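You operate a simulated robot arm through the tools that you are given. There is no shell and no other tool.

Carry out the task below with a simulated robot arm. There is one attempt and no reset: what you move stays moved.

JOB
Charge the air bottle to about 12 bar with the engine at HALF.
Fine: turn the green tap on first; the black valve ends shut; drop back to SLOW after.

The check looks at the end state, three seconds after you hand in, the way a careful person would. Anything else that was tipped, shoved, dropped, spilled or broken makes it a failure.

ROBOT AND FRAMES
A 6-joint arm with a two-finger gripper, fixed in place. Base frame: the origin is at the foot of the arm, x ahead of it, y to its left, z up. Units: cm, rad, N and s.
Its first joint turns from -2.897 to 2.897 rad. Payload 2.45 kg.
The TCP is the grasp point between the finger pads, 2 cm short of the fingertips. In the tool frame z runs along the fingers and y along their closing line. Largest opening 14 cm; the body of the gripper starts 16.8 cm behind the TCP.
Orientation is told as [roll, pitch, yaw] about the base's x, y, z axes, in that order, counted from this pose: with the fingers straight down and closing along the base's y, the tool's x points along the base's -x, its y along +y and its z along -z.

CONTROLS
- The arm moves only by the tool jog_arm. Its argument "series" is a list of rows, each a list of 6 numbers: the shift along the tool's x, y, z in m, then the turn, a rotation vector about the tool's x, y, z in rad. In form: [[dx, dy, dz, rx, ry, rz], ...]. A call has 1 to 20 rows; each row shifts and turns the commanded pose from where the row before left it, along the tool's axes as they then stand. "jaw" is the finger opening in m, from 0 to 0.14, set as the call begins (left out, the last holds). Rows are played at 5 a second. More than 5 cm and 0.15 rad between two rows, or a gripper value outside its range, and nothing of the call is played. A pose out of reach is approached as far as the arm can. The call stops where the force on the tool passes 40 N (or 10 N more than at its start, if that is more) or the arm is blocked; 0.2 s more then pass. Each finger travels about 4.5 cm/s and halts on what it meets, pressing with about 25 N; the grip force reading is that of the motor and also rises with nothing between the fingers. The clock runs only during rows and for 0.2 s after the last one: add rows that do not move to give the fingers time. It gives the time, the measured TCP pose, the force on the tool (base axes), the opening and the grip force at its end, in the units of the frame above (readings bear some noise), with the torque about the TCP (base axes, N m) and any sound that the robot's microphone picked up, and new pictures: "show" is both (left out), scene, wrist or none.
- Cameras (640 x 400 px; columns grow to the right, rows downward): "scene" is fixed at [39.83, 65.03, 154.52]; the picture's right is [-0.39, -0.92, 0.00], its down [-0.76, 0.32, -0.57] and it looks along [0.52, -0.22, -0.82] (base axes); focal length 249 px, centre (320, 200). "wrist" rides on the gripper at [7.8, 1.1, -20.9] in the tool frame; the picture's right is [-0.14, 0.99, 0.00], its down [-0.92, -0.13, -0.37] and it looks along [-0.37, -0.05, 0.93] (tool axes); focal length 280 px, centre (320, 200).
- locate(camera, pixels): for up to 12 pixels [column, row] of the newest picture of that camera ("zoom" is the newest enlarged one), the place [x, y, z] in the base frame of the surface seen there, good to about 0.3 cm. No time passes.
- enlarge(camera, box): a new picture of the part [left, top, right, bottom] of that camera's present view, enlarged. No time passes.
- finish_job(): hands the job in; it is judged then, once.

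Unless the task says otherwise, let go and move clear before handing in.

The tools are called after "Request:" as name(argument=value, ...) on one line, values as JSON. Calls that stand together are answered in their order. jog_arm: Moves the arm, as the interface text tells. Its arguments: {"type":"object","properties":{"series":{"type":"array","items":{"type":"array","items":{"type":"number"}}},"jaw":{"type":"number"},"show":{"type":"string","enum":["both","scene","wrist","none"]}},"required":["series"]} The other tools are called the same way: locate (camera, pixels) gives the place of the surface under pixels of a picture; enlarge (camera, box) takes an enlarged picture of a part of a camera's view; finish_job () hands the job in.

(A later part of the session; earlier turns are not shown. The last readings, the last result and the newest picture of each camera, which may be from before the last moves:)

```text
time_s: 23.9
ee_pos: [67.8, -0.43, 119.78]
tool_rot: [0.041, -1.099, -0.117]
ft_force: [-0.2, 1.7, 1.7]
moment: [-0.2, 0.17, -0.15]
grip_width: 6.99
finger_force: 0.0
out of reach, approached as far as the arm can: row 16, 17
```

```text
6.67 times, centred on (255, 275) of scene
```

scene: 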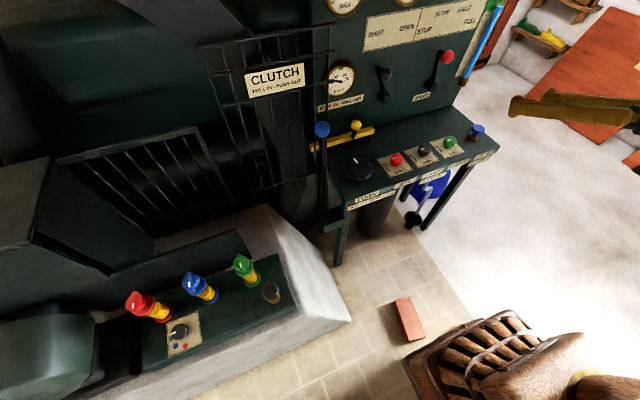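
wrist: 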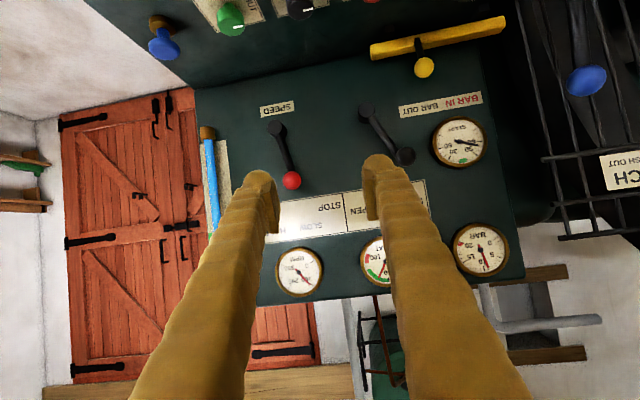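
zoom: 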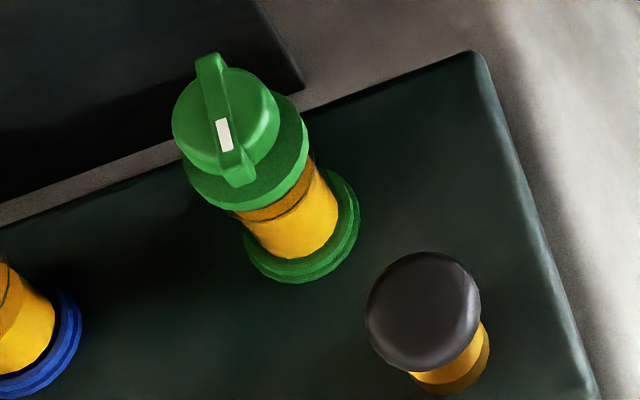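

Green tap's bar is along the x axis now, same as blue. The wrist view shows the RPM gauge (300,270), HEAT, BAR (482,250) and the red SPEED knob (291,180); I'll read them and measure the lever.

Request:
enlarge(camera="wrist", box=[180, 90, 340, 210])

Request:
enlarge(camera="wrist", box=[440, 205, 530, 290])

Request:
enlarge(camera="wrist", box=[260, 180, 400, 310])

Request:
locate(camera="wrist", pixels=[[291, 180], [277, 128], [284, 155], [328, 207], [290, 232], [270, 240], [405, 156], [365, 112], [300, 270], [482, 250], [383, 255], [215, 200]])

```text
3.33 times, centred on (260, 150) of wrist
```

zoom: 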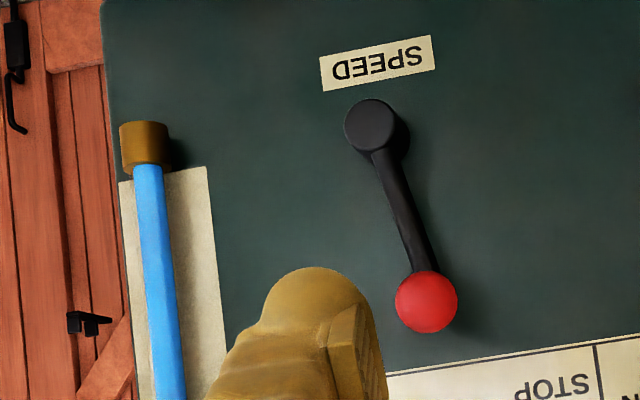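

```text
4.71 times, centred on (485, 248) of wrist
```

zoom: 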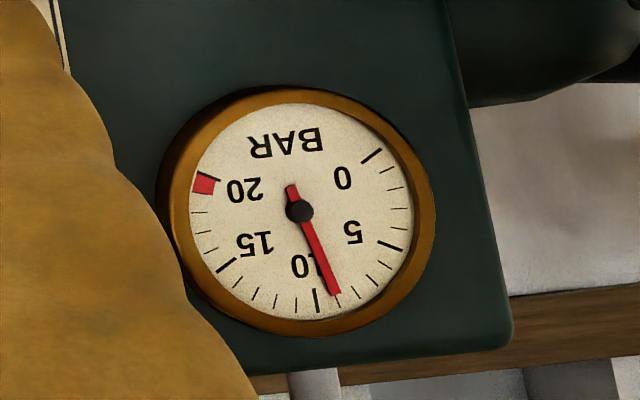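

```text
3.08 times, centred on (330, 245) of wrist
```

zoom: 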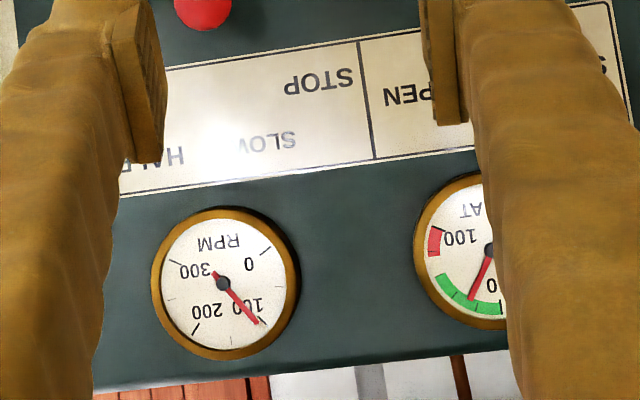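

```text
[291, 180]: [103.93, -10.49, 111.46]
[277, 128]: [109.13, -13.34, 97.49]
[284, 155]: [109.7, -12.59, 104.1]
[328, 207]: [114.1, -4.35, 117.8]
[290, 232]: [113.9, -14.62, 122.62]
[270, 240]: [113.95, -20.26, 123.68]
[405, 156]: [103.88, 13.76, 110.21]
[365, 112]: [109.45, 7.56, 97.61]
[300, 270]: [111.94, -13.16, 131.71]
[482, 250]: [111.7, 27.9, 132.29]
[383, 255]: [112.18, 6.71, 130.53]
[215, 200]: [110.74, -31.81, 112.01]
```

SPEED now reads SLOW at ~110 rpm, BAR at 9. I'll locate the speed-plate words from the scene camera to get the HALF angle.

Request:
locate(camera="scene", pixels=[[442, 13], [464.7, 9], [424.4, 30], [470.3, 21], [375.5, 32], [407, 27], [447, 56], [432, 86], [446, 49]])

Request:
enlarge(camera="scene", box=[360, 0, 490, 110])

```text
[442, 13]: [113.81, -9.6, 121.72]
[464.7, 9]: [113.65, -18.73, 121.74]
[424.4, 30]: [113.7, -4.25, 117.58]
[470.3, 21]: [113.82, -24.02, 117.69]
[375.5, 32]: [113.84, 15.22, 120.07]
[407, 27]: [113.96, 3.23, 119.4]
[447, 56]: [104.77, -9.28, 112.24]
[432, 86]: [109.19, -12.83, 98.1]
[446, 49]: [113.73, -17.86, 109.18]
```

```text
3.64 times, centred on (425, 55) of scene
```

zoom: 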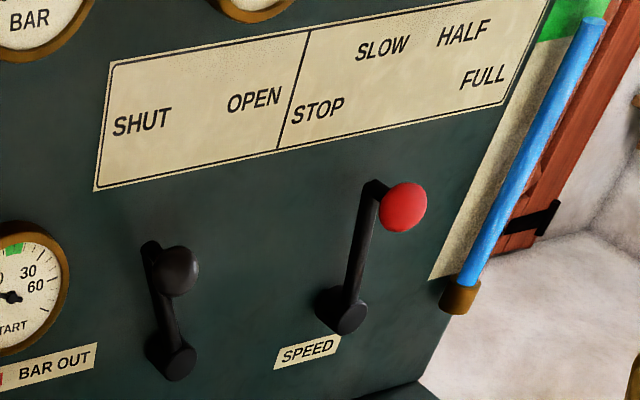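

HALF is the mirror of SLOW about the pivot (y≈-13.5): the ball centre must go from about (106, -10.7, 111.4) to y≈-16.2. I'll come to a stand-off in front of the ball first and check the pose, since the last move ended slightly out of reach.

Request:
jog_arm(series=[[-0.0044, -0.0096, 0.0431, 0, 0, 0], [-0.0044, -0.0096, 0.0431, 0, 0, 0], [-0.0044, -0.0096, 0.0431, 0, 0, 0], [-0.0044, -0.0096, 0.0431, 0, 0, 0], [-0.0044, -0.0096, 0.0431, 0, 0, 0], [-0.0044, -0.0096, 0.02, 0, 0, 0], [0, 0, 0, 0, 0, 0]], jaw=0.07)

```text
time_s: 25.5
ee_pos: [91.38, -0.23, 116.32]
tool_rot: [0.221, -1.181, -0.317]
ft_force: [0.6, 0.6, -0.5]
moment: [0.01, 0.01, 0.01]
grip_width: 7.0
finger_force: 0.0
out of reach, approached as far as the arm can: row 1, 2, 3, 4, 5, 6
```

scene: 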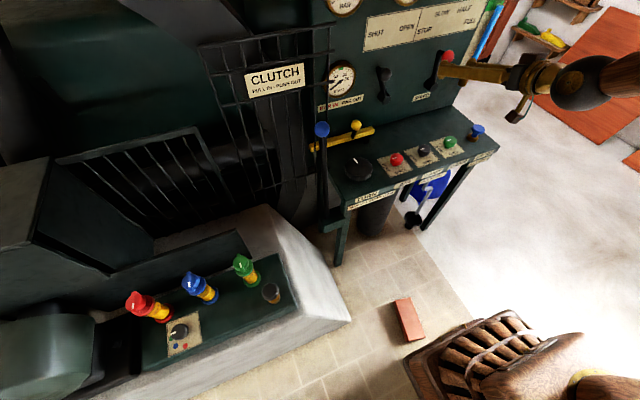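
wrist: 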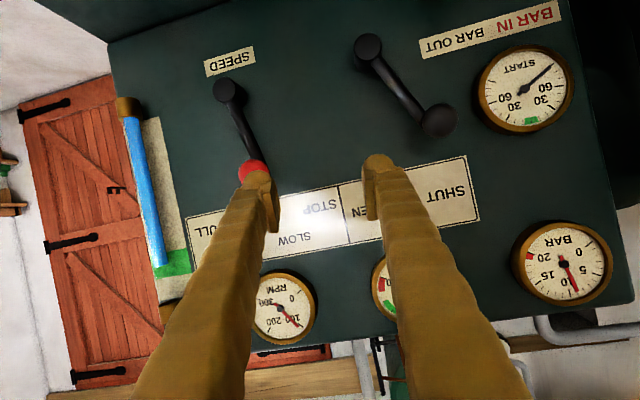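

The wrist hits a singular/limited configuration when the tool is nearly horizontal (reported yaw -0.32 rather than 0). I'll steepen the tool (pitch about -0.6), which should be reachable, and see where the pose settles.

Request:
jog_arm(series=[[0, 0, -0.02, 0, 0.1, 0], [0, 0, -0.02, 0, 0.1, 0], [0, 0, 0, 0, 0.1, 0], [0, 0, 0, 0, 0.1, 0], [0, 0, 0, 0, 0.1, 0], [0, 0, 0, 0, 0.1, 0], [0, 0, 0, 0, 0, 0], [0, 0, 0, 0, 0, 0]], jaw=0.07)

```text
time_s: 27.3
ee_pos: [88.78, -3.96, 118.55]
tool_rot: [0.035, -0.924, -0.219]
ft_force: [-1.3, 0.1, 0.5]
moment: [0.0, 0.06, 0.01]
grip_width: 6.98
finger_force: 0.2
out of reach, approached as far as the arm can: row 2, 3, 4, 5, 6
```

scene: 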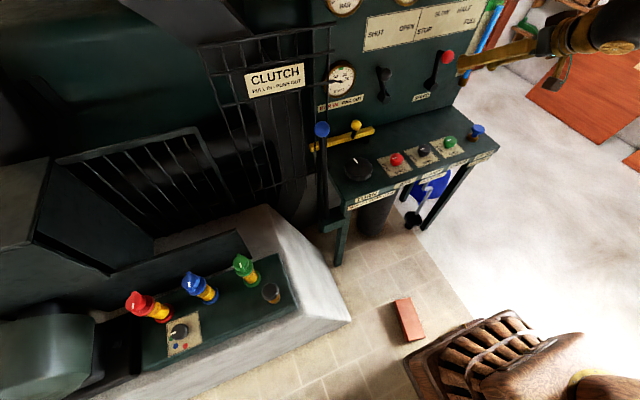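
wrist: 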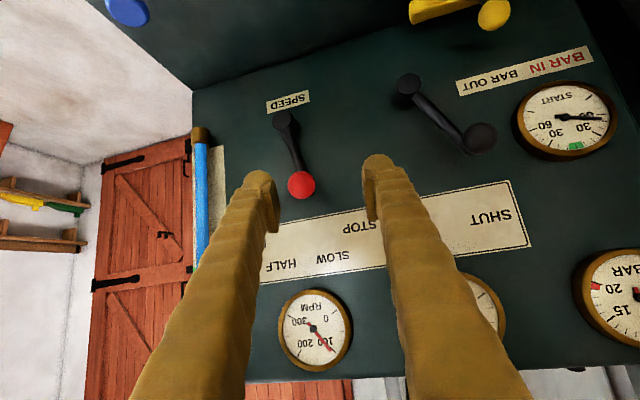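

The pose is now (88.8, -4.0, 118.6) with pitch -0.92, yaw -0.22. I'll continue steepening in small steps to get clear of the limit.

Request:
jog_arm(series=[[0, 0, 0, 0, 0.08, 0], [0, 0, 0, 0, 0.08, 0], [0, 0, 0, 0, 0.08, 0], [0, 0, 0, 0, 0.08, 0], [0, 0, 0, 0, 0, 0]], show="wrist")

```text
time_s: 28.5
ee_pos: [88.7, -4.06, 118.57]
tool_rot: [0.036, -0.556, -0.196]
ft_force: [-0.1, -0.4, -0.4]
moment: [0.04, 0.0, -0.01]
grip_width: 7.01
finger_force: 0.1
```

wrist: 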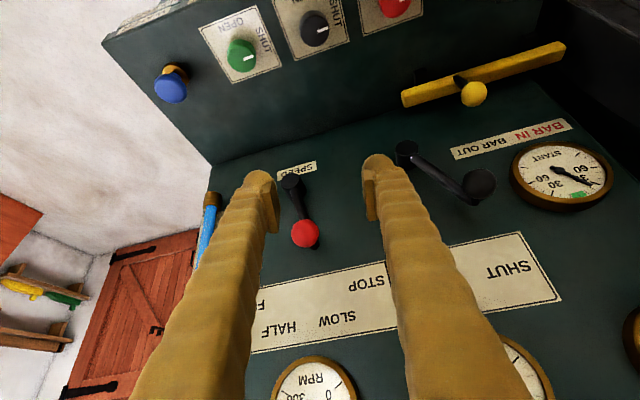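

Now pitch is -0.56 with no reach trouble. I'll square up the yaw/roll and move to a stand-off just above and behind the red ball (ball at (305,233) in the wrist view).

Request:
jog_arm(series=[[0, 0, 0, -0.034, 0, -0.083], [0, 0, 0, -0.034, 0, -0.083], [0, 0, 0, 0, 0, 0], [-0.0264, -0.0165, 0.018, 0, 0, 0], [-0.0264, -0.0165, 0.018, 0, 0, 0], [-0.0264, -0.0165, 0.018, 0, 0, 0], [-0.0264, -0.0165, 0.018, 0, 0, 0], [0, 0, 0, 0, 0, 0]], show="both")

```text
time_s: 30.3
ee_pos: [101.59, -10.69, 118.1]
tool_rot: [-0.002, -0.561, -0.002]
ft_force: [-0.7, -0.2, -0.1]
moment: [0.04, -0.01, 0.01]
grip_width: 7.01
finger_force: 0.0
```

scene: 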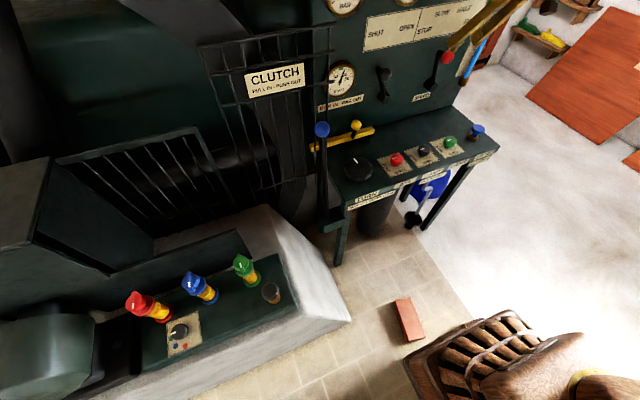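
wrist: 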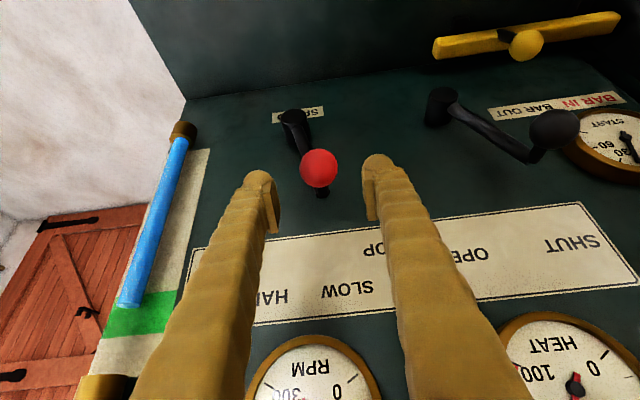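

The ball (318,167) lies exactly on the finger axis about 8 cm ahead. Advancing 8 cm so the fingers straddle it.

Request:
jog_arm(series=[[0, 0, 0.03, 0, 0, 0], [0, 0, 0.03, 0, 0, 0], [0, 0, 0.018, 0, 0, 0], [0, 0, 0, 0, 0, 0]], show="wrist")

Request:
enlarge(camera="wrist", box=[240, 110, 400, 230])

```text
time_s: 31.3
ee_pos: [105.66, -10.55, 111.36]
tool_rot: [-0.001, -0.56, -0.001]
ft_force: [0.3, -0.4, -0.7]
moment: [0.02, 0.03, 0.02]
grip_width: 7.0
finger_force: 0.1
```

wrist: 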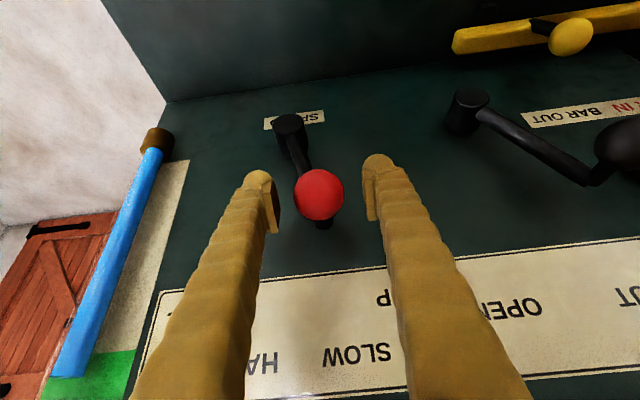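

```text
3.33 times, centred on (320, 170) of wrist
```

zoom: 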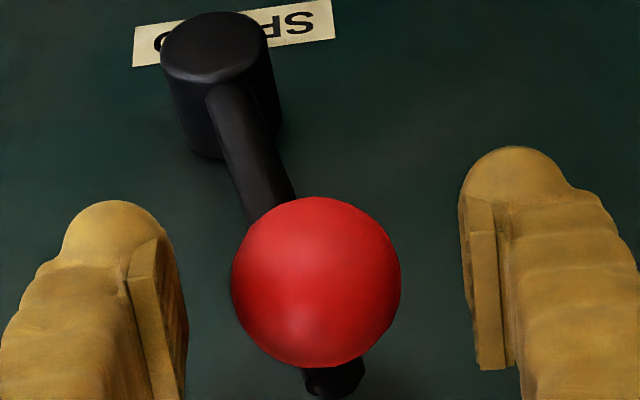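

Ball is centred (diameter ≈4 cm). Closing on it gently.

Request:
jog_arm(series=[[0, 0, 0, 0, 0, 0], [0, 0, 0, 0, 0, 0], [0, 0, 0, 0, 0, 0]], jaw=0.036, show="none")

```text
time_s: 32.1
ee_pos: [105.61, -10.67, 111.51]
tool_rot: [-0.001, -0.559, -0.002]
ft_force: [-0.3, -3.5, -1.1]
moment: [-0.12, -0.02, -0.02]
grip_width: 3.97
finger_force: 32.0
```

Gripped (3.97 cm). Now swinging the ball 5.5 cm to the right (−y) along its arc to HALF.

Request:
jog_arm(series=[[-0.001, -0.011, -0.0015, 0, 0, 0], [-0.0005, -0.0111, -0.0008, 0, 0, 0], [0, -0.0111, 0, 0, 0, 0], [0.0005, -0.0111, 0.0008, 0, 0, 0], [0.001, -0.011, 0.0015, 0, 0, 0]], show="wrist")

Request:
enlarge(camera="wrist", box=[180, 80, 480, 400])

```text
time_s: 33.3
ee_pos: [105.78, -16.13, 111.39]
tool_rot: [0.0, -0.559, 0.001]
ft_force: [-2.3, 5.2, -8.0]
moment: [0.54, 0.18, -0.13]
grip_width: 3.9
finger_force: 45.2
```

wrist: 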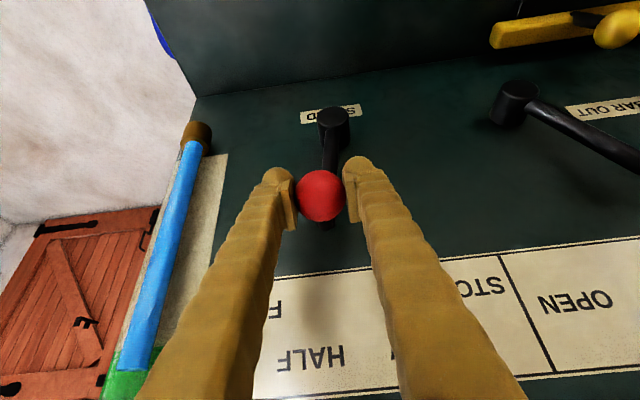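

```text
1.25 times, centred on (330, 240) of wrist
```

zoom: 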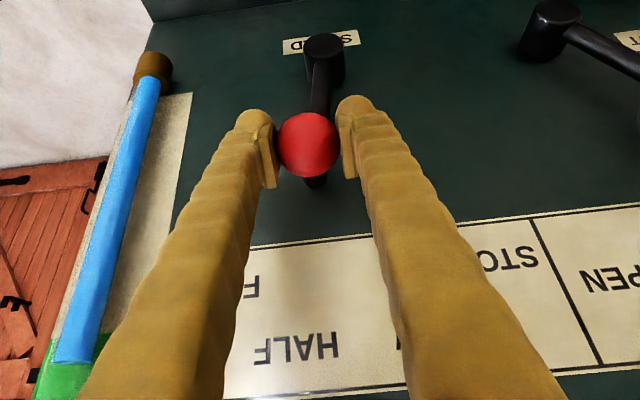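

The ball now sits at y≈-16.1, below the HALF word. I'll release, back away and read the RPM gauge and lever angle.

Request:
jog_arm(series=[[0, 0, 0, 0, 0, 0], [0, 0, 0, 0, 0, 0], [0, 0, 0, 0, 0, 0], [0, 0, -0.04, 0, 0, 0], [0, 0, -0.04, 0, 0, 0], [0.03, 0, -0.03, 0, 0, 0], [0.03, 0, -0.03, 0, 0, 0]], jaw=0.07, show="both")

Request:
enlarge(camera="scene", box=[360, 0, 490, 110])

Request:
enlarge(camera="wrist", box=[180, 80, 480, 400])

```text
time_s: 34.9
ee_pos: [93.07, -15.97, 119.94]
tool_rot: [0.0, -0.558, -0.001]
ft_force: [0.3, -0.7, -1.0]
moment: [0.01, -0.01, 0.02]
grip_width: 6.98
finger_force: 0.1
```

scene: 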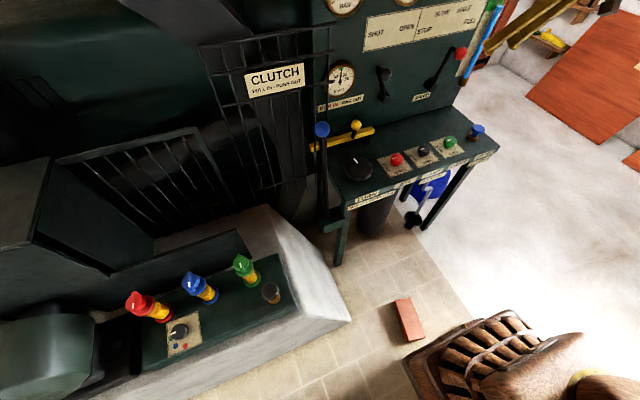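
wrist: 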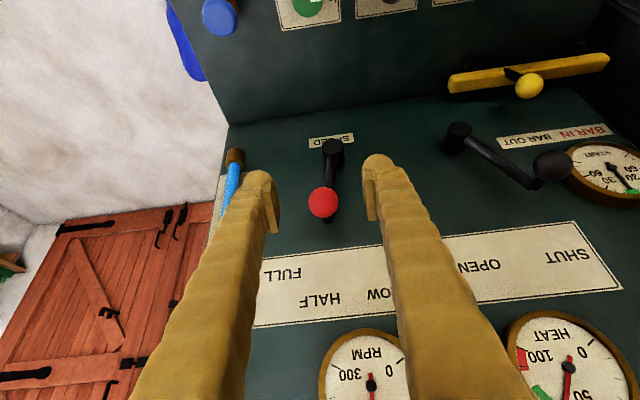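

```text
3.64 times, centred on (425, 55) of scene
```

zoom: 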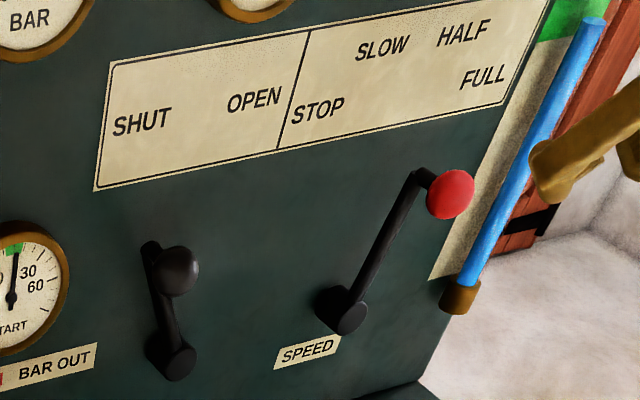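

```text
1.25 times, centred on (330, 240) of wrist
```

zoom: 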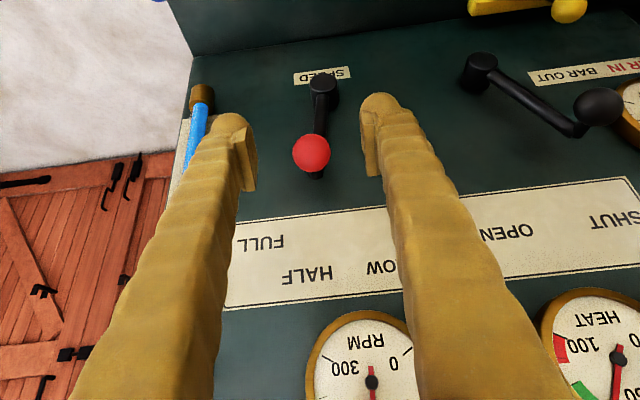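

The lever now leans to the right under HALF. I'll locate the ball and tilt the camera up to read RPM and BAR.

Request:
locate(camera="scene", pixels=[[460.7, 53.6], [433, 86]])

Request:
jog_arm(series=[[0.02, 0, -0.03, 0, 0, 0], [0.02, 0, -0.03, 0, -0.08, 0], [0, 0, -0.02, 0, -0.08, 0]], show="wrist")

Request:
enlarge(camera="wrist", box=[280, 200, 640, 400])

```text
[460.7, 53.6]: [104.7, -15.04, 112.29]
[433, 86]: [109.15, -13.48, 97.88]
```

```text
time_s: 35.7
ee_pos: [85.43, -16.23, 124.79]
tool_rot: [-0.002, -0.72, -0.003]
ft_force: [0.6, -0.4, -0.3]
moment: [0.01, 0.02, -0.02]
grip_width: 7.0
finger_force: 0.0
```

wrist: 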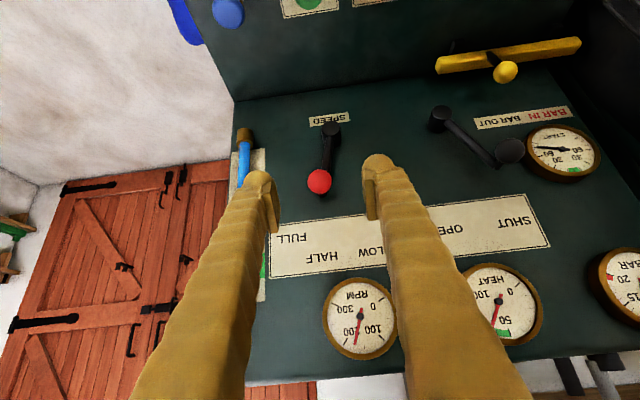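

```text
1.78 times, centred on (460, 300) of wrist
```

zoom: 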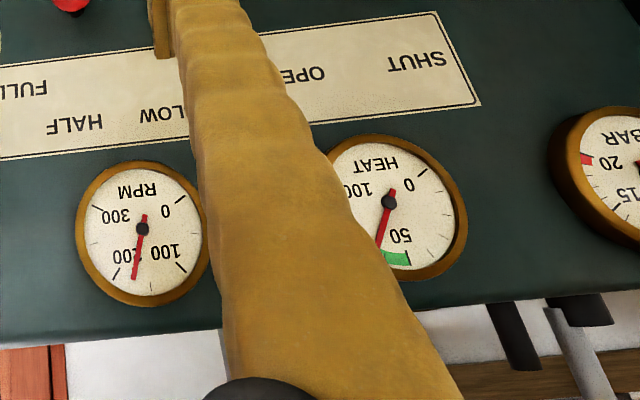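

RPM has climbed to about 175–180 and HEAT is in the green; ball centre is about y=-16.4, the mirror of SLOW. Now I'll bring the tool vertical and go above the black CHARGE knob.

Request:
jog_arm(series=[[0, 0, 0, 0, 0.12, 0], [0, 0, 0, 0, 0.12, 0], [0, 0, 0, 0, 0.12, 0], [0, 0, 0, 0, 0.12, 0], [0, 0, 0, 0, 0.12, 0], [0, 0, 0, 0, 0.12, 0], [-0.005, 0.032, 0.036, 0, 0, 0], [-0.005, 0.032, 0.036, 0, 0, 0], [-0.005, 0.032, 0.036, 0, 0, 0], [-0.005, 0.032, 0.036, 0, 0, 0], [-0.005, 0.032, 0.036, 0, 0, 0], [0, 0, 0, 0, 0, 0]], show="both")

Request:
enlarge(camera="wrist", box=[240, 80, 400, 220])

```text
time_s: 38.3
ee_pos: [87.88, -0.4, 106.5]
tool_rot: [-0.003, 0.0, -0.002]
ft_force: [-0.3, -0.8, -0.1]
moment: [0.0, -0.01, 0.0]
grip_width: 6.96
finger_force: 0.1
```

scene: 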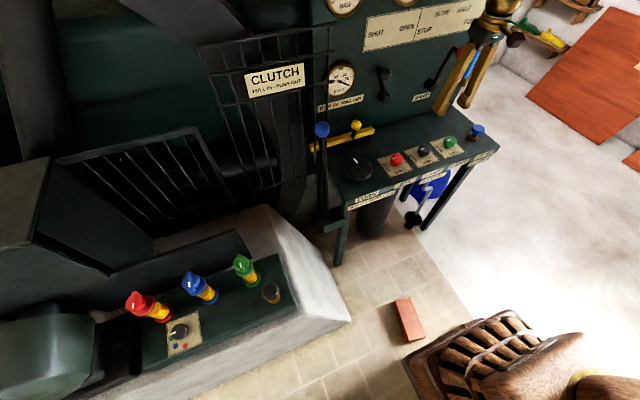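
wrist: 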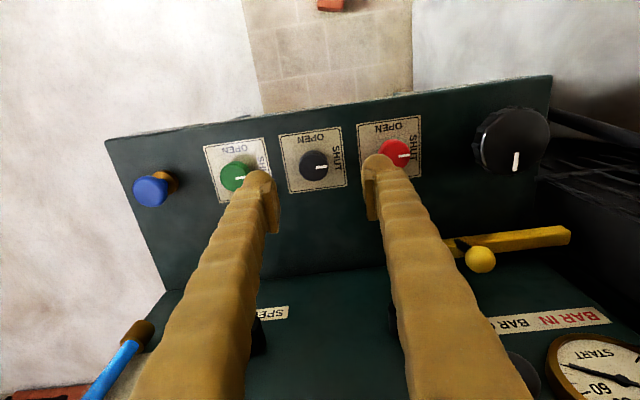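

```text
2.86 times, centred on (320, 150) of wrist
```

zoom: 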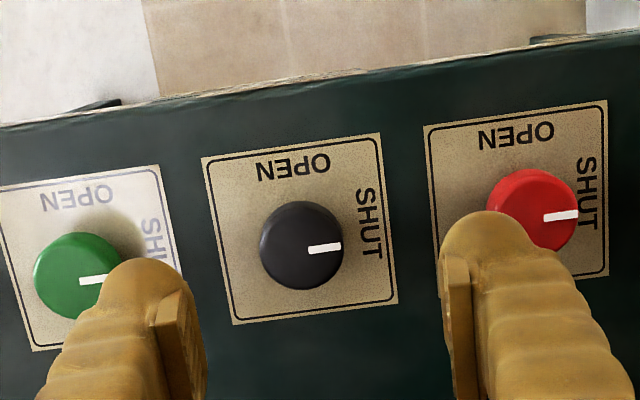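

Confirmed: the CHARGE knob's mark points to SHUT (+y side) and OPEN is at the front, so it opens counter-clockwise from above. I'll measure knob and plate.

Request:
locate(camera="zoom", pixels=[[302, 245], [302, 205], [302, 285], [262, 245], [342, 250], [225, 310], [370, 150], [390, 300], [215, 170], [85, 275], [545, 205], [300, 380]])

Request:
enlarge(camera="scene", box=[400, 130, 450, 170])

```text
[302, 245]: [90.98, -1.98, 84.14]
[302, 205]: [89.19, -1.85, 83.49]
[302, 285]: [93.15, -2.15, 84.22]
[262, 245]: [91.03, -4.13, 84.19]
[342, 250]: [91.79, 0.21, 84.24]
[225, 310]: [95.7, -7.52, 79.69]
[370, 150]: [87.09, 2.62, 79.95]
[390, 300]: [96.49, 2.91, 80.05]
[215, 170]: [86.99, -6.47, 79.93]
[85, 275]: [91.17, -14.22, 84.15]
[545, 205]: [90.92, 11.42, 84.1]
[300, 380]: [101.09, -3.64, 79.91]
```

```text
10.00 times, centred on (425, 150) of scene
```

zoom: 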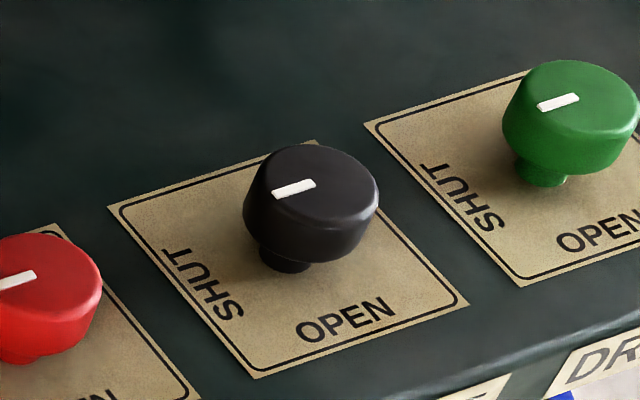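

The desk is flat at z≈80; the CHARGE knob is centred at (91.1, -1.95), diameter ≈4.2, top z 84.2. Descending to TCP z≈83.2 with fingers 7 cm apart around it.

Request:
jog_arm(series=[[-0.016, -0.0078, 0.04, 0, 0, 0], [-0.016, -0.0078, 0.04, 0, 0, 0], [0, 0, 0.045, 0, 0, 0], [0, 0, 0.045, 0, 0, 0], [0, 0, 0.035, 0, 0, 0], [0, 0, 0.027, 0, 0, 0], [0, 0, 0, 0, 0, 0]], jaw=0.07, show="both")

Request:
enlarge(camera="wrist", box=[240, 120, 400, 240])

```text
time_s: 39.9
ee_pos: [91.23, -1.65, 83.46]
tool_rot: [-0.002, 0.002, -0.001]
ft_force: [-0.3, -0.8, -0.3]
moment: [-0.02, 0.05, -0.02]
grip_width: 7.01
finger_force: 0.1
```

scene: 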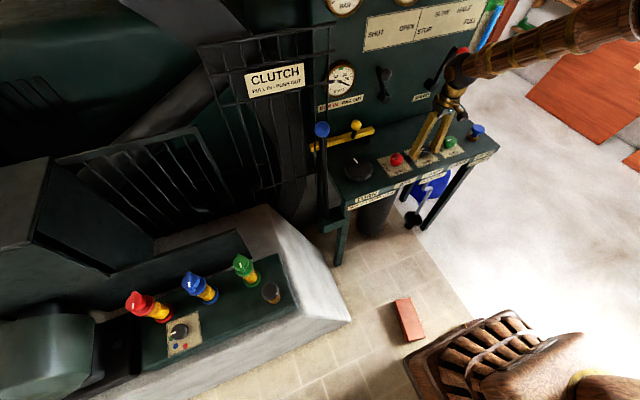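
wrist: 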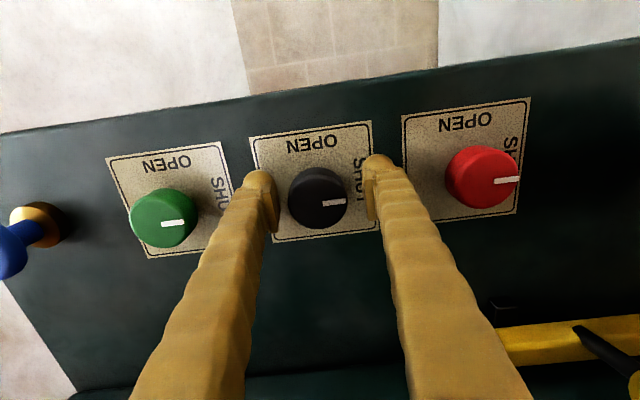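

```text
3.33 times, centred on (320, 180) of wrist
```

zoom: 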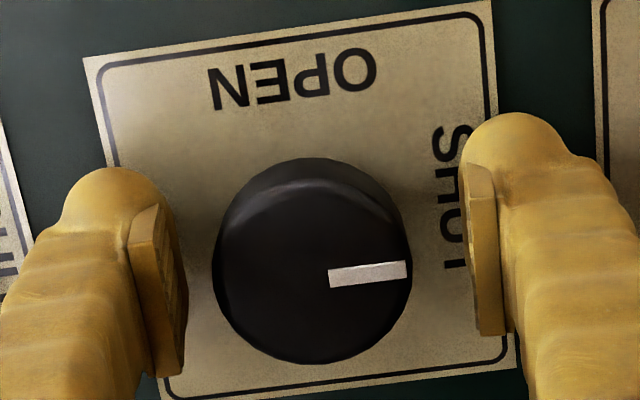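

Well centred (knob 2 mm to the left). I'll nudge −y 2 mm and close on the knob.

Request:
jog_arm(series=[[0, -0.002, 0, 0, 0, 0], [0, 0, 0, 0, 0, 0], [0, 0, 0, 0, 0, 0], [0, 0, 0, 0, 0, 0]], jaw=0.038, show="none")

```text
time_s: 40.9
ee_pos: [91.13, -2.08, 83.45]
tool_rot: [-0.001, -0.001, -0.002]
ft_force: [1.2, -11.1, -1.9]
moment: [-0.1, -0.06, -0.08]
grip_width: 4.6
finger_force: 44.3
```

Gripped at 4.6 cm. I'll do a short test: open part-way and close again, then read the gauge to learn the charging rate.

Request:
jog_arm(series=[[0, 0, 0, 0, 0, -0.12], [0, 0, 0, 0, 0, -0.12], [0, 0, 0, 0, 0, -0.12], [0, 0, 0, 0, 0, -0.12], [0, 0, 0, 0, 0, -0.12], [0, 0, 0, 0, 0, -0.12]], show="wrist")

Request:
enlarge(camera="wrist", box=[240, 120, 400, 240])

```text
time_s: 41.9
ee_pos: [91.06, -2.27, 83.41]
tool_rot: [-0.003, 0.005, 0.472]
ft_force: [-0.1, -3.8, 0.3]
moment: [-0.1, 0.11, 0.03]
grip_width: 4.62
finger_force: 45.1
stopped in row 5: the force on the tool passed its limit at 42 N (the readings are from after the stop); the commanded pose is now the measured one
```

wrist: 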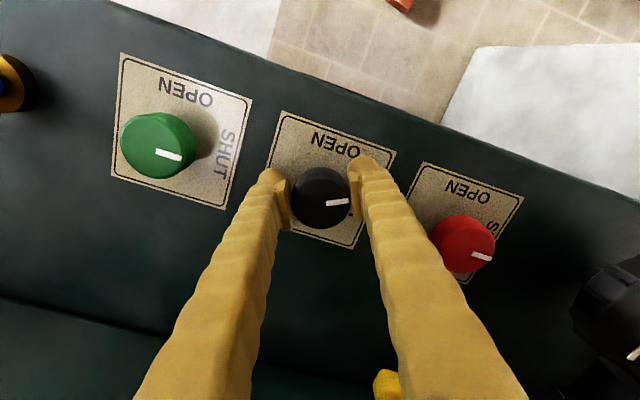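

```text
3.33 times, centred on (320, 180) of wrist
```

zoom: 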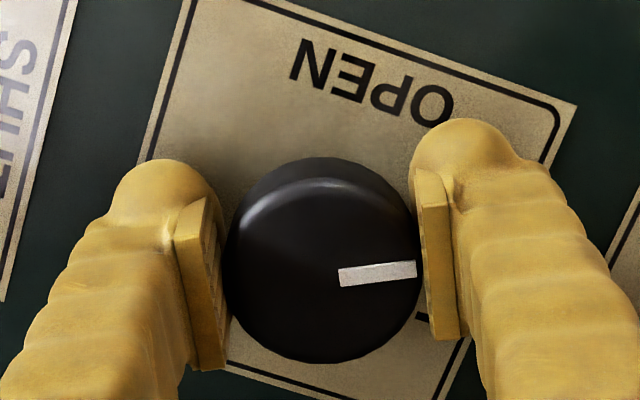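

The knob follows (mark now ~27° toward OPEN). That partial opening is a safe way to gauge the rate: I'll let go here, rise and look at the BAR dial.

Request:
jog_arm(series=[[0, 0, 0, 0, 0, 0], [0, 0, 0, 0, 0, 0], [0, 0, -0.04, 0, 0, 0], [0, 0, -0.05, 0, 0, 0]], jaw=0.07, show="wrist")

Request:
jog_arm(series=[[0, 0, -0.05, 0, -0.14, 0], [0, 0, -0.05, 0, -0.14, 0], [0, 0, -0.05, 0, -0.14, 0], [0, 0, -0.05, 0, -0.14, 0], [0, 0, -0.05, 0, -0.14, 0], [0, 0, -0.03, 0, -0.14, 0]], jaw=0.14, show="both")

Request:
enlarge(camera="wrist", box=[220, 200, 540, 400])

```text
time_s: 42.9
ee_pos: [91.0, -2.06, 92.36]
tool_rot: [-0.002, 0.003, 0.474]
ft_force: [-0.4, 0.8, 0.2]
moment: [0.02, 0.01, 0.0]
grip_width: 7.01
finger_force: 0.0
```

wrist: 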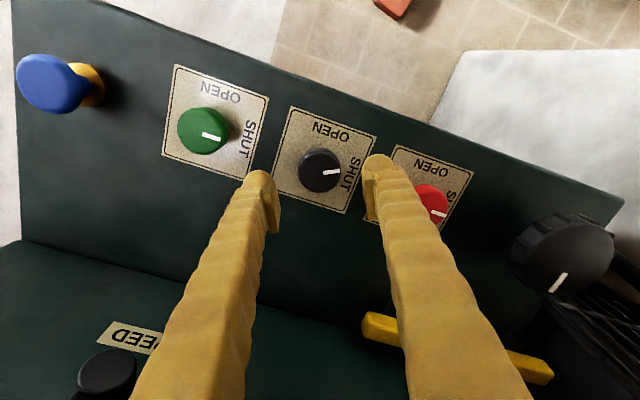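

```text
time_s: 44.3
ee_pos: [83.41, -6.07, 118.32]
tool_rot: [-0.001, -0.839, 0.474]
ft_force: [1.4, -0.1, 0.2]
moment: [0.02, -0.03, 0.03]
grip_width: 13.99
finger_force: 0.1
```

scene: 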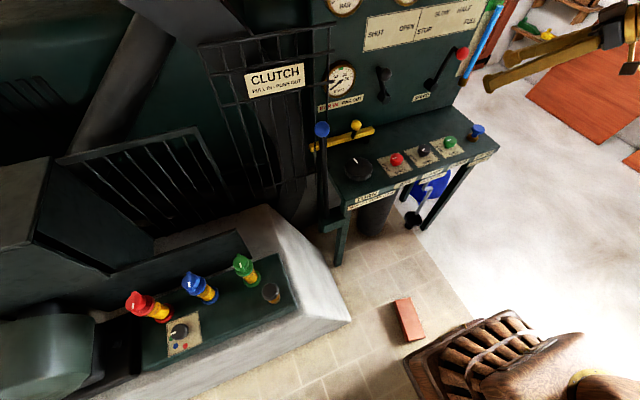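
wrist: 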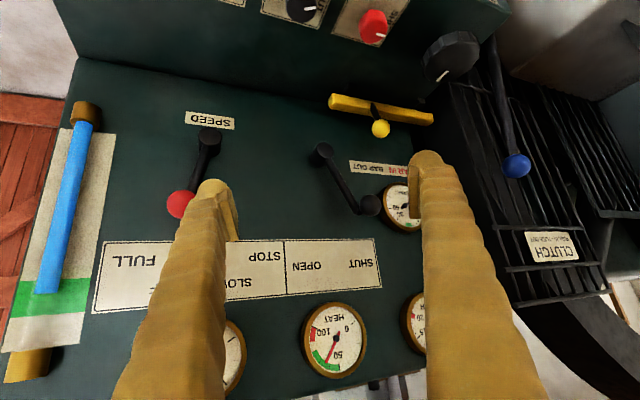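

```text
2.00 times, centred on (380, 300) of wrist
```

zoom: 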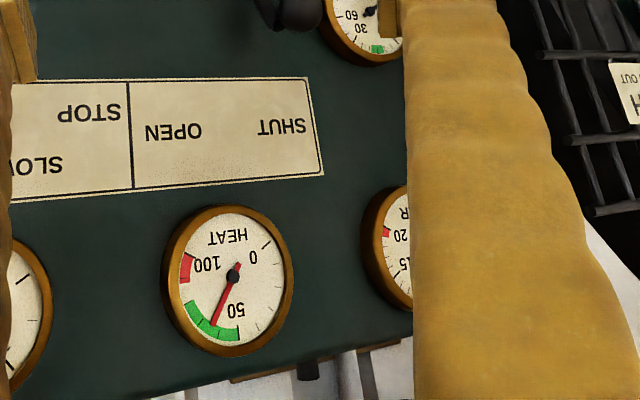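

The BAR dial is half-hidden by the right finger (415,320). I'll swing the view a little further left.

Request:
jog_arm(series=[[0, 0, 0, -0.1, 0, -0.09], [0, 0, 0, -0.1, 0, -0.09]], show="wrist")

Request:
enlarge(camera="wrist", box=[180, 200, 500, 400])

```text
time_s: 44.9
ee_pos: [83.32, -6.1, 118.46]
tool_rot: [-0.002, -0.839, 0.747]
ft_force: [0.5, 0.5, 0.3]
moment: [-0.01, 0.0, 0.0]
grip_width: 13.99
finger_force: 0.0
```

wrist: 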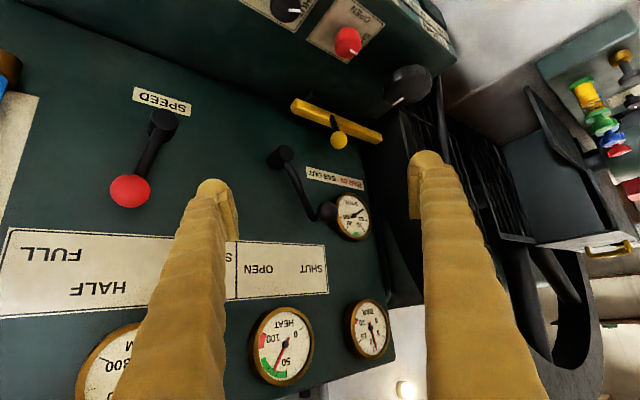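

```text
2.00 times, centred on (340, 300) of wrist
```

zoom: 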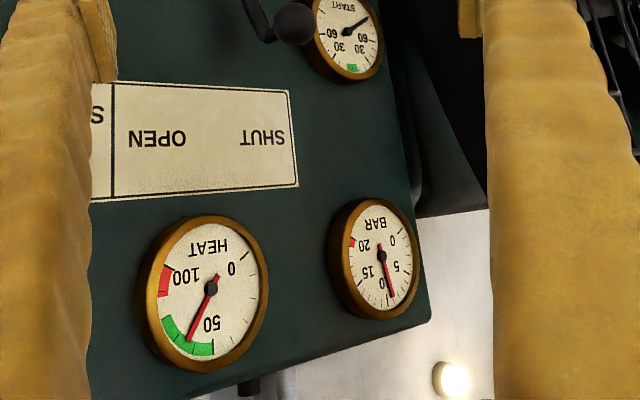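

Request:
enlarge(camera="wrist", box=[340, 292, 396, 364])

```text
5.56 times, centred on (368, 328) of wrist
```

zoom: 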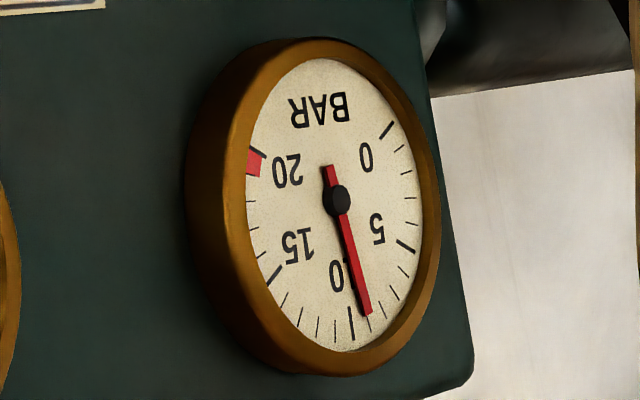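

Still about 9 bar. I'll wait a couple of seconds here to measure the rate with the valve cracked open.

Request:
jog_arm(series=[[0, 0, 0, 0, 0, 0], [0, 0, 0, 0, 0, 0], [0, 0, 0, 0, 0, 0], [0, 0, 0, 0, 0, 0], [0, 0, 0, 0, 0, 0], [0, 0, 0, 0, 0, 0], [0, 0, 0, 0, 0, 0], [0, 0, 0, 0, 0, 0], [0, 0, 0, 0, 0, 0], [0, 0, 0, 0, 0, 0]], show="wrist")

Request:
enlarge(camera="wrist", box=[340, 292, 396, 364])

Request:
enlarge(camera="scene", box=[400, 130, 450, 170])

```text
time_s: 47.1
ee_pos: [83.35, -6.05, 118.4]
tool_rot: [-0.002, -0.837, 0.742]
ft_force: [-0.2, -1.0, -0.3]
moment: [-0.03, 0.01, -0.01]
grip_width: 14.0
finger_force: 0.1
```

wrist: 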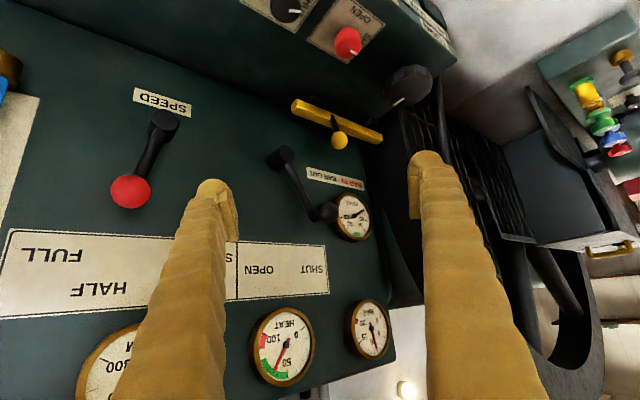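

```text
5.56 times, centred on (368, 328) of wrist
```

zoom: 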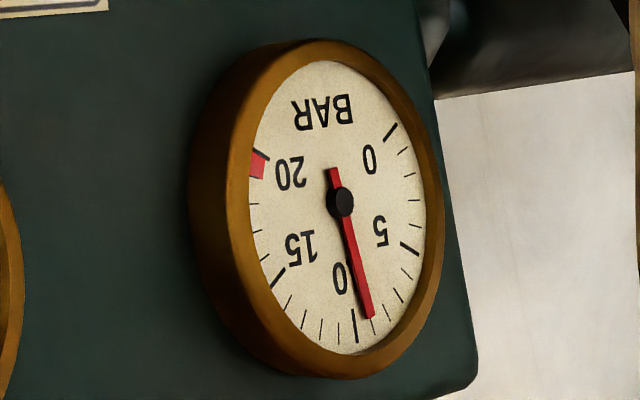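

```text
10.00 times, centred on (425, 150) of scene
```

zoom: 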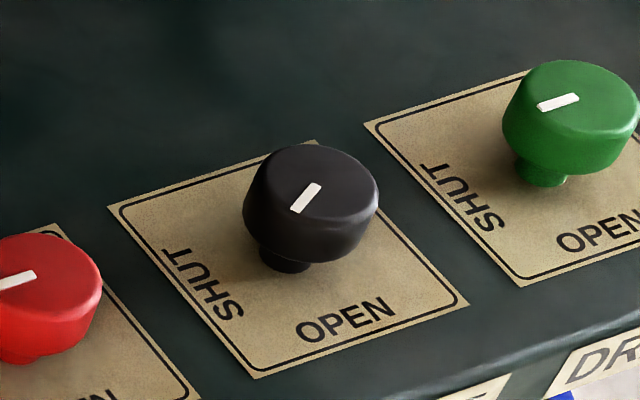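

The needle has hardly moved (~9.1) with the valve cracked 27°, so charging is slow and it's safe to open fully. I'll retrace down to the knob.

Request:
jog_arm(series=[[0, 0, 0, 0.1, 0, 0.09], [0, 0, 0, 0.1, 0, 0.09], [0, 0, 0, 0, 0.14, 0], [0, 0, 0.03, 0, 0.14, 0], [0, 0, 0.05, 0, 0.14, 0], [0, 0, 0.05, 0, 0.14, 0], [0, 0, 0.05, 0, 0.14, 0], [0, 0, 0.05, 0, 0.14, 0], [0, 0, 0.05, 0, 0, 0], [0, 0, 0, 0, 0, 0]], jaw=0.07, show="none")

Request:
jog_arm(series=[[0, 0, 0.045, 0, 0, 0], [0, 0, 0.045, 0, 0, 0], [0, 0, 0, 0, 0, 0]], jaw=0.07, show="wrist")

Request:
enlarge(camera="wrist", box=[240, 120, 400, 240])

```text
time_s: 49.3
ee_pos: [91.3, -1.92, 92.34]
tool_rot: [-0.001, 0.005, 0.474]
ft_force: [-0.2, 0.2, -0.8]
moment: [-0.03, 0.01, 0.02]
grip_width: 7.02
finger_force: 0.0
```

```text
time_s: 50.1
ee_pos: [91.17, -1.98, 83.46]
tool_rot: [-0.001, 0.002, 0.474]
ft_force: [0.0, 0.7, -0.8]
moment: [-0.01, 0.01, 0.03]
grip_width: 7.0
finger_force: 0.2
```

wrist: 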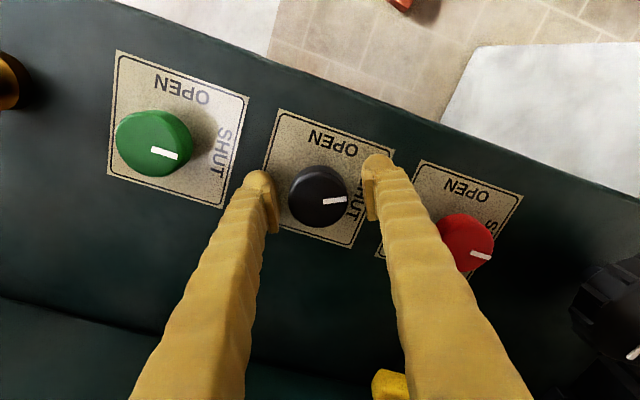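

```text
3.33 times, centred on (320, 180) of wrist
```

zoom: 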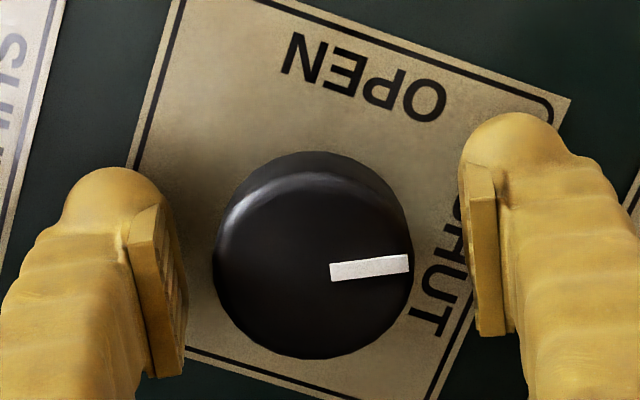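

The knob sits ~2 mm left of centre in the tool frame. I'll shift and grip again, then check the side force.

Request:
jog_arm(series=[[0, -0.0025, 0, 0, 0, 0], [0, 0, 0, 0, 0, 0], [0, 0, 0, 0, 0, 0], [0, 0, 0, 0, 0, 0]], jaw=0.042, show="none")

```text
time_s: 51.1
ee_pos: [91.29, -2.22, 83.35]
tool_rot: [-0.002, 0.002, 0.472]
ft_force: [-4.5, 9.1, -1.6]
moment: [0.08, 0.05, 0.08]
grip_width: 4.9
finger_force: 4.5
```

One finger seems to touch first; I'll let it settle a moment.

Request:
jog_arm(series=[[0, 0.001, 0, 0, 0, 0], [0, 0, 0, 0, 0, 0]], jaw=0.038, show="none")

```text
time_s: 51.7
ee_pos: [91.22, -2.03, 83.42]
tool_rot: [-0.002, 0.003, 0.473]
ft_force: [-3.8, 14.2, 0.4]
moment: [0.24, 0.01, 0.03]
grip_width: 4.68
finger_force: 36.0
```

The knob pushes the tool toward +y (≈14 N); I'll ease over 1 mm and begin turning in modest steps.

Request:
jog_arm(series=[[0, 0.001, 0, 0, 0, 0], [0, 0.0005, 0, 0, 0, 0]], show="none")

```text
time_s: 52.3
ee_pos: [91.35, -2.22, 83.32]
tool_rot: [-0.002, 0.001, 0.473]
ft_force: [21.7, 6.3, -17.7]
moment: [0.13, -0.29, -0.02]
grip_width: 4.62
finger_force: 44.8
```

Forces shift as the grip settles; small resets are harmless. I'll turn toward OPEN now.

Request:
jog_arm(series=[[0, 0, 0, 0, 0, -0.1], [0, 0, 0, 0, 0, -0.1], [0, 0, 0, 0, 0, -0.1], [0, 0, 0, 0, 0, -0.1], [0, 0, 0, 0, 0, -0.1], [0, 0, 0, 0, 0, -0.1], [0, 0, 0, 0, 0, -0.1], [0, 0, 0, 0, 0, -0.1], [0, 0, 0, 0, 0, -0.1], [0, 0, 0, 0, 0, -0.1], [0, 0, 0, 0, 0, -0.08]], jaw=0.043, show="none")

```text
time_s: 53.0
ee_pos: [91.31, -2.18, 83.33]
tool_rot: [-0.001, 0.002, 0.703]
ft_force: [7.3, -1.5, -8.1]
moment: [-0.15, -0.01, 0.01]
grip_width: 4.62
finger_force: 44.8
stopped in row 3: the force on the tool passed its limit at 41 N (the readings are from after the stop); the commanded pose is now the measured one
```

Reached 0.70 rad; continuing.

Request:
jog_arm(series=[[0, 0, 0, 0, 0, -0.08], [0, 0, 0, 0, 0, -0.08], [0, 0, 0, 0, 0, -0.08], [0, 0, 0, 0, 0, -0.08], [0, 0, 0, 0, 0, -0.08], [0, 0, 0, 0, 0, -0.08], [0, 0, 0, 0, 0, -0.08], [0, 0, 0, 0, 0, -0.08], [0, 0, 0, 0, 0, -0.08], [0, 0, 0, 0, 0, -0.08], [0, 0, 0, 0, 0, -0.07]], jaw=0.045, show="wrist")

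```text
time_s: 54.0
ee_pos: [91.37, -2.39, 83.42]
tool_rot: [-0.003, 0.003, 1.016]
ft_force: [7.7, -3.5, -6.4]
moment: [-0.11, -0.03, -0.01]
grip_width: 4.6
finger_force: 45.2
stopped in row 5: the force on the tool passed its limit at 41 N (the readings are from after the stop); the commanded pose is now the measured one
```

wrist: 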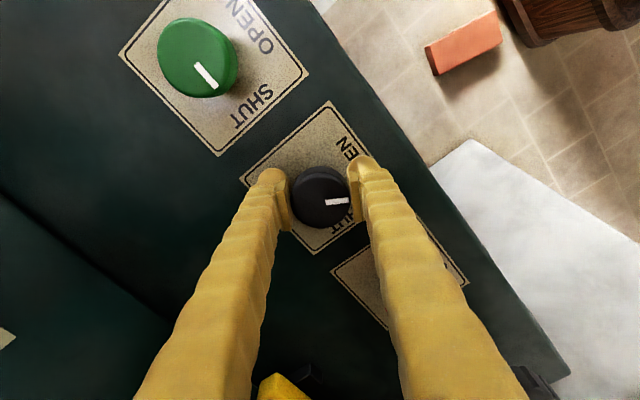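

Knob follows (1.02 rad). Continuing to full OPEN.

Request:
jog_arm(series=[[0, 0, 0, 0, 0, -0.08], [0, 0, 0, 0, 0, -0.08], [0, 0, 0, 0, 0, -0.08], [0, 0, 0, 0, 0, -0.08], [0, 0, 0, 0, 0, -0.08], [0, 0, 0, 0, 0, -0.08], [0, 0, 0, 0, 0, -0.07]], jaw=0.045, show="none")

```text
time_s: 55.0
ee_pos: [91.43, -2.31, 83.45]
tool_rot: [-0.002, 0.002, 1.316]
ft_force: [6.7, -1.7, -6.9]
moment: [-0.09, -0.06, -0.02]
grip_width: 4.62
finger_force: 45.2
stopped in row 4: the force on the tool passed its limit at 42 N (the readings are from after the stop); the commanded pose is now the measured one
```

Request:
jog_arm(series=[[0, 0, 0, 0, 0, -0.08], [0, 0, 0, 0, 0, -0.08], [0, 0, 0, 0, 0, -0.08]], jaw=0.045, show="wrist")

```text
time_s: 55.8
ee_pos: [91.41, -2.35, 83.35]
tool_rot: [-0.005, 0.004, 1.559]
ft_force: [28.1, -4.0, -21.7]
moment: [-0.02, -0.22, -0.06]
grip_width: 4.63
finger_force: 45.2
```

wrist: 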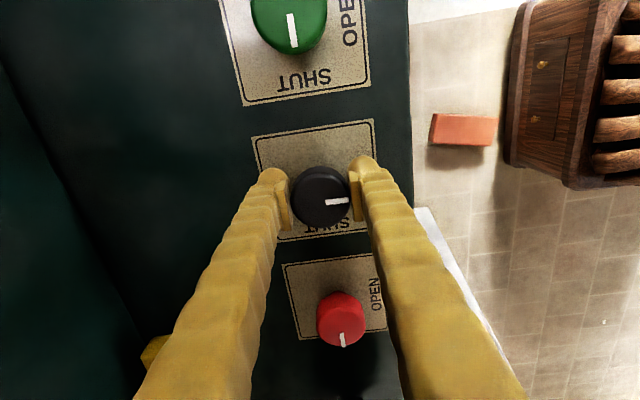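

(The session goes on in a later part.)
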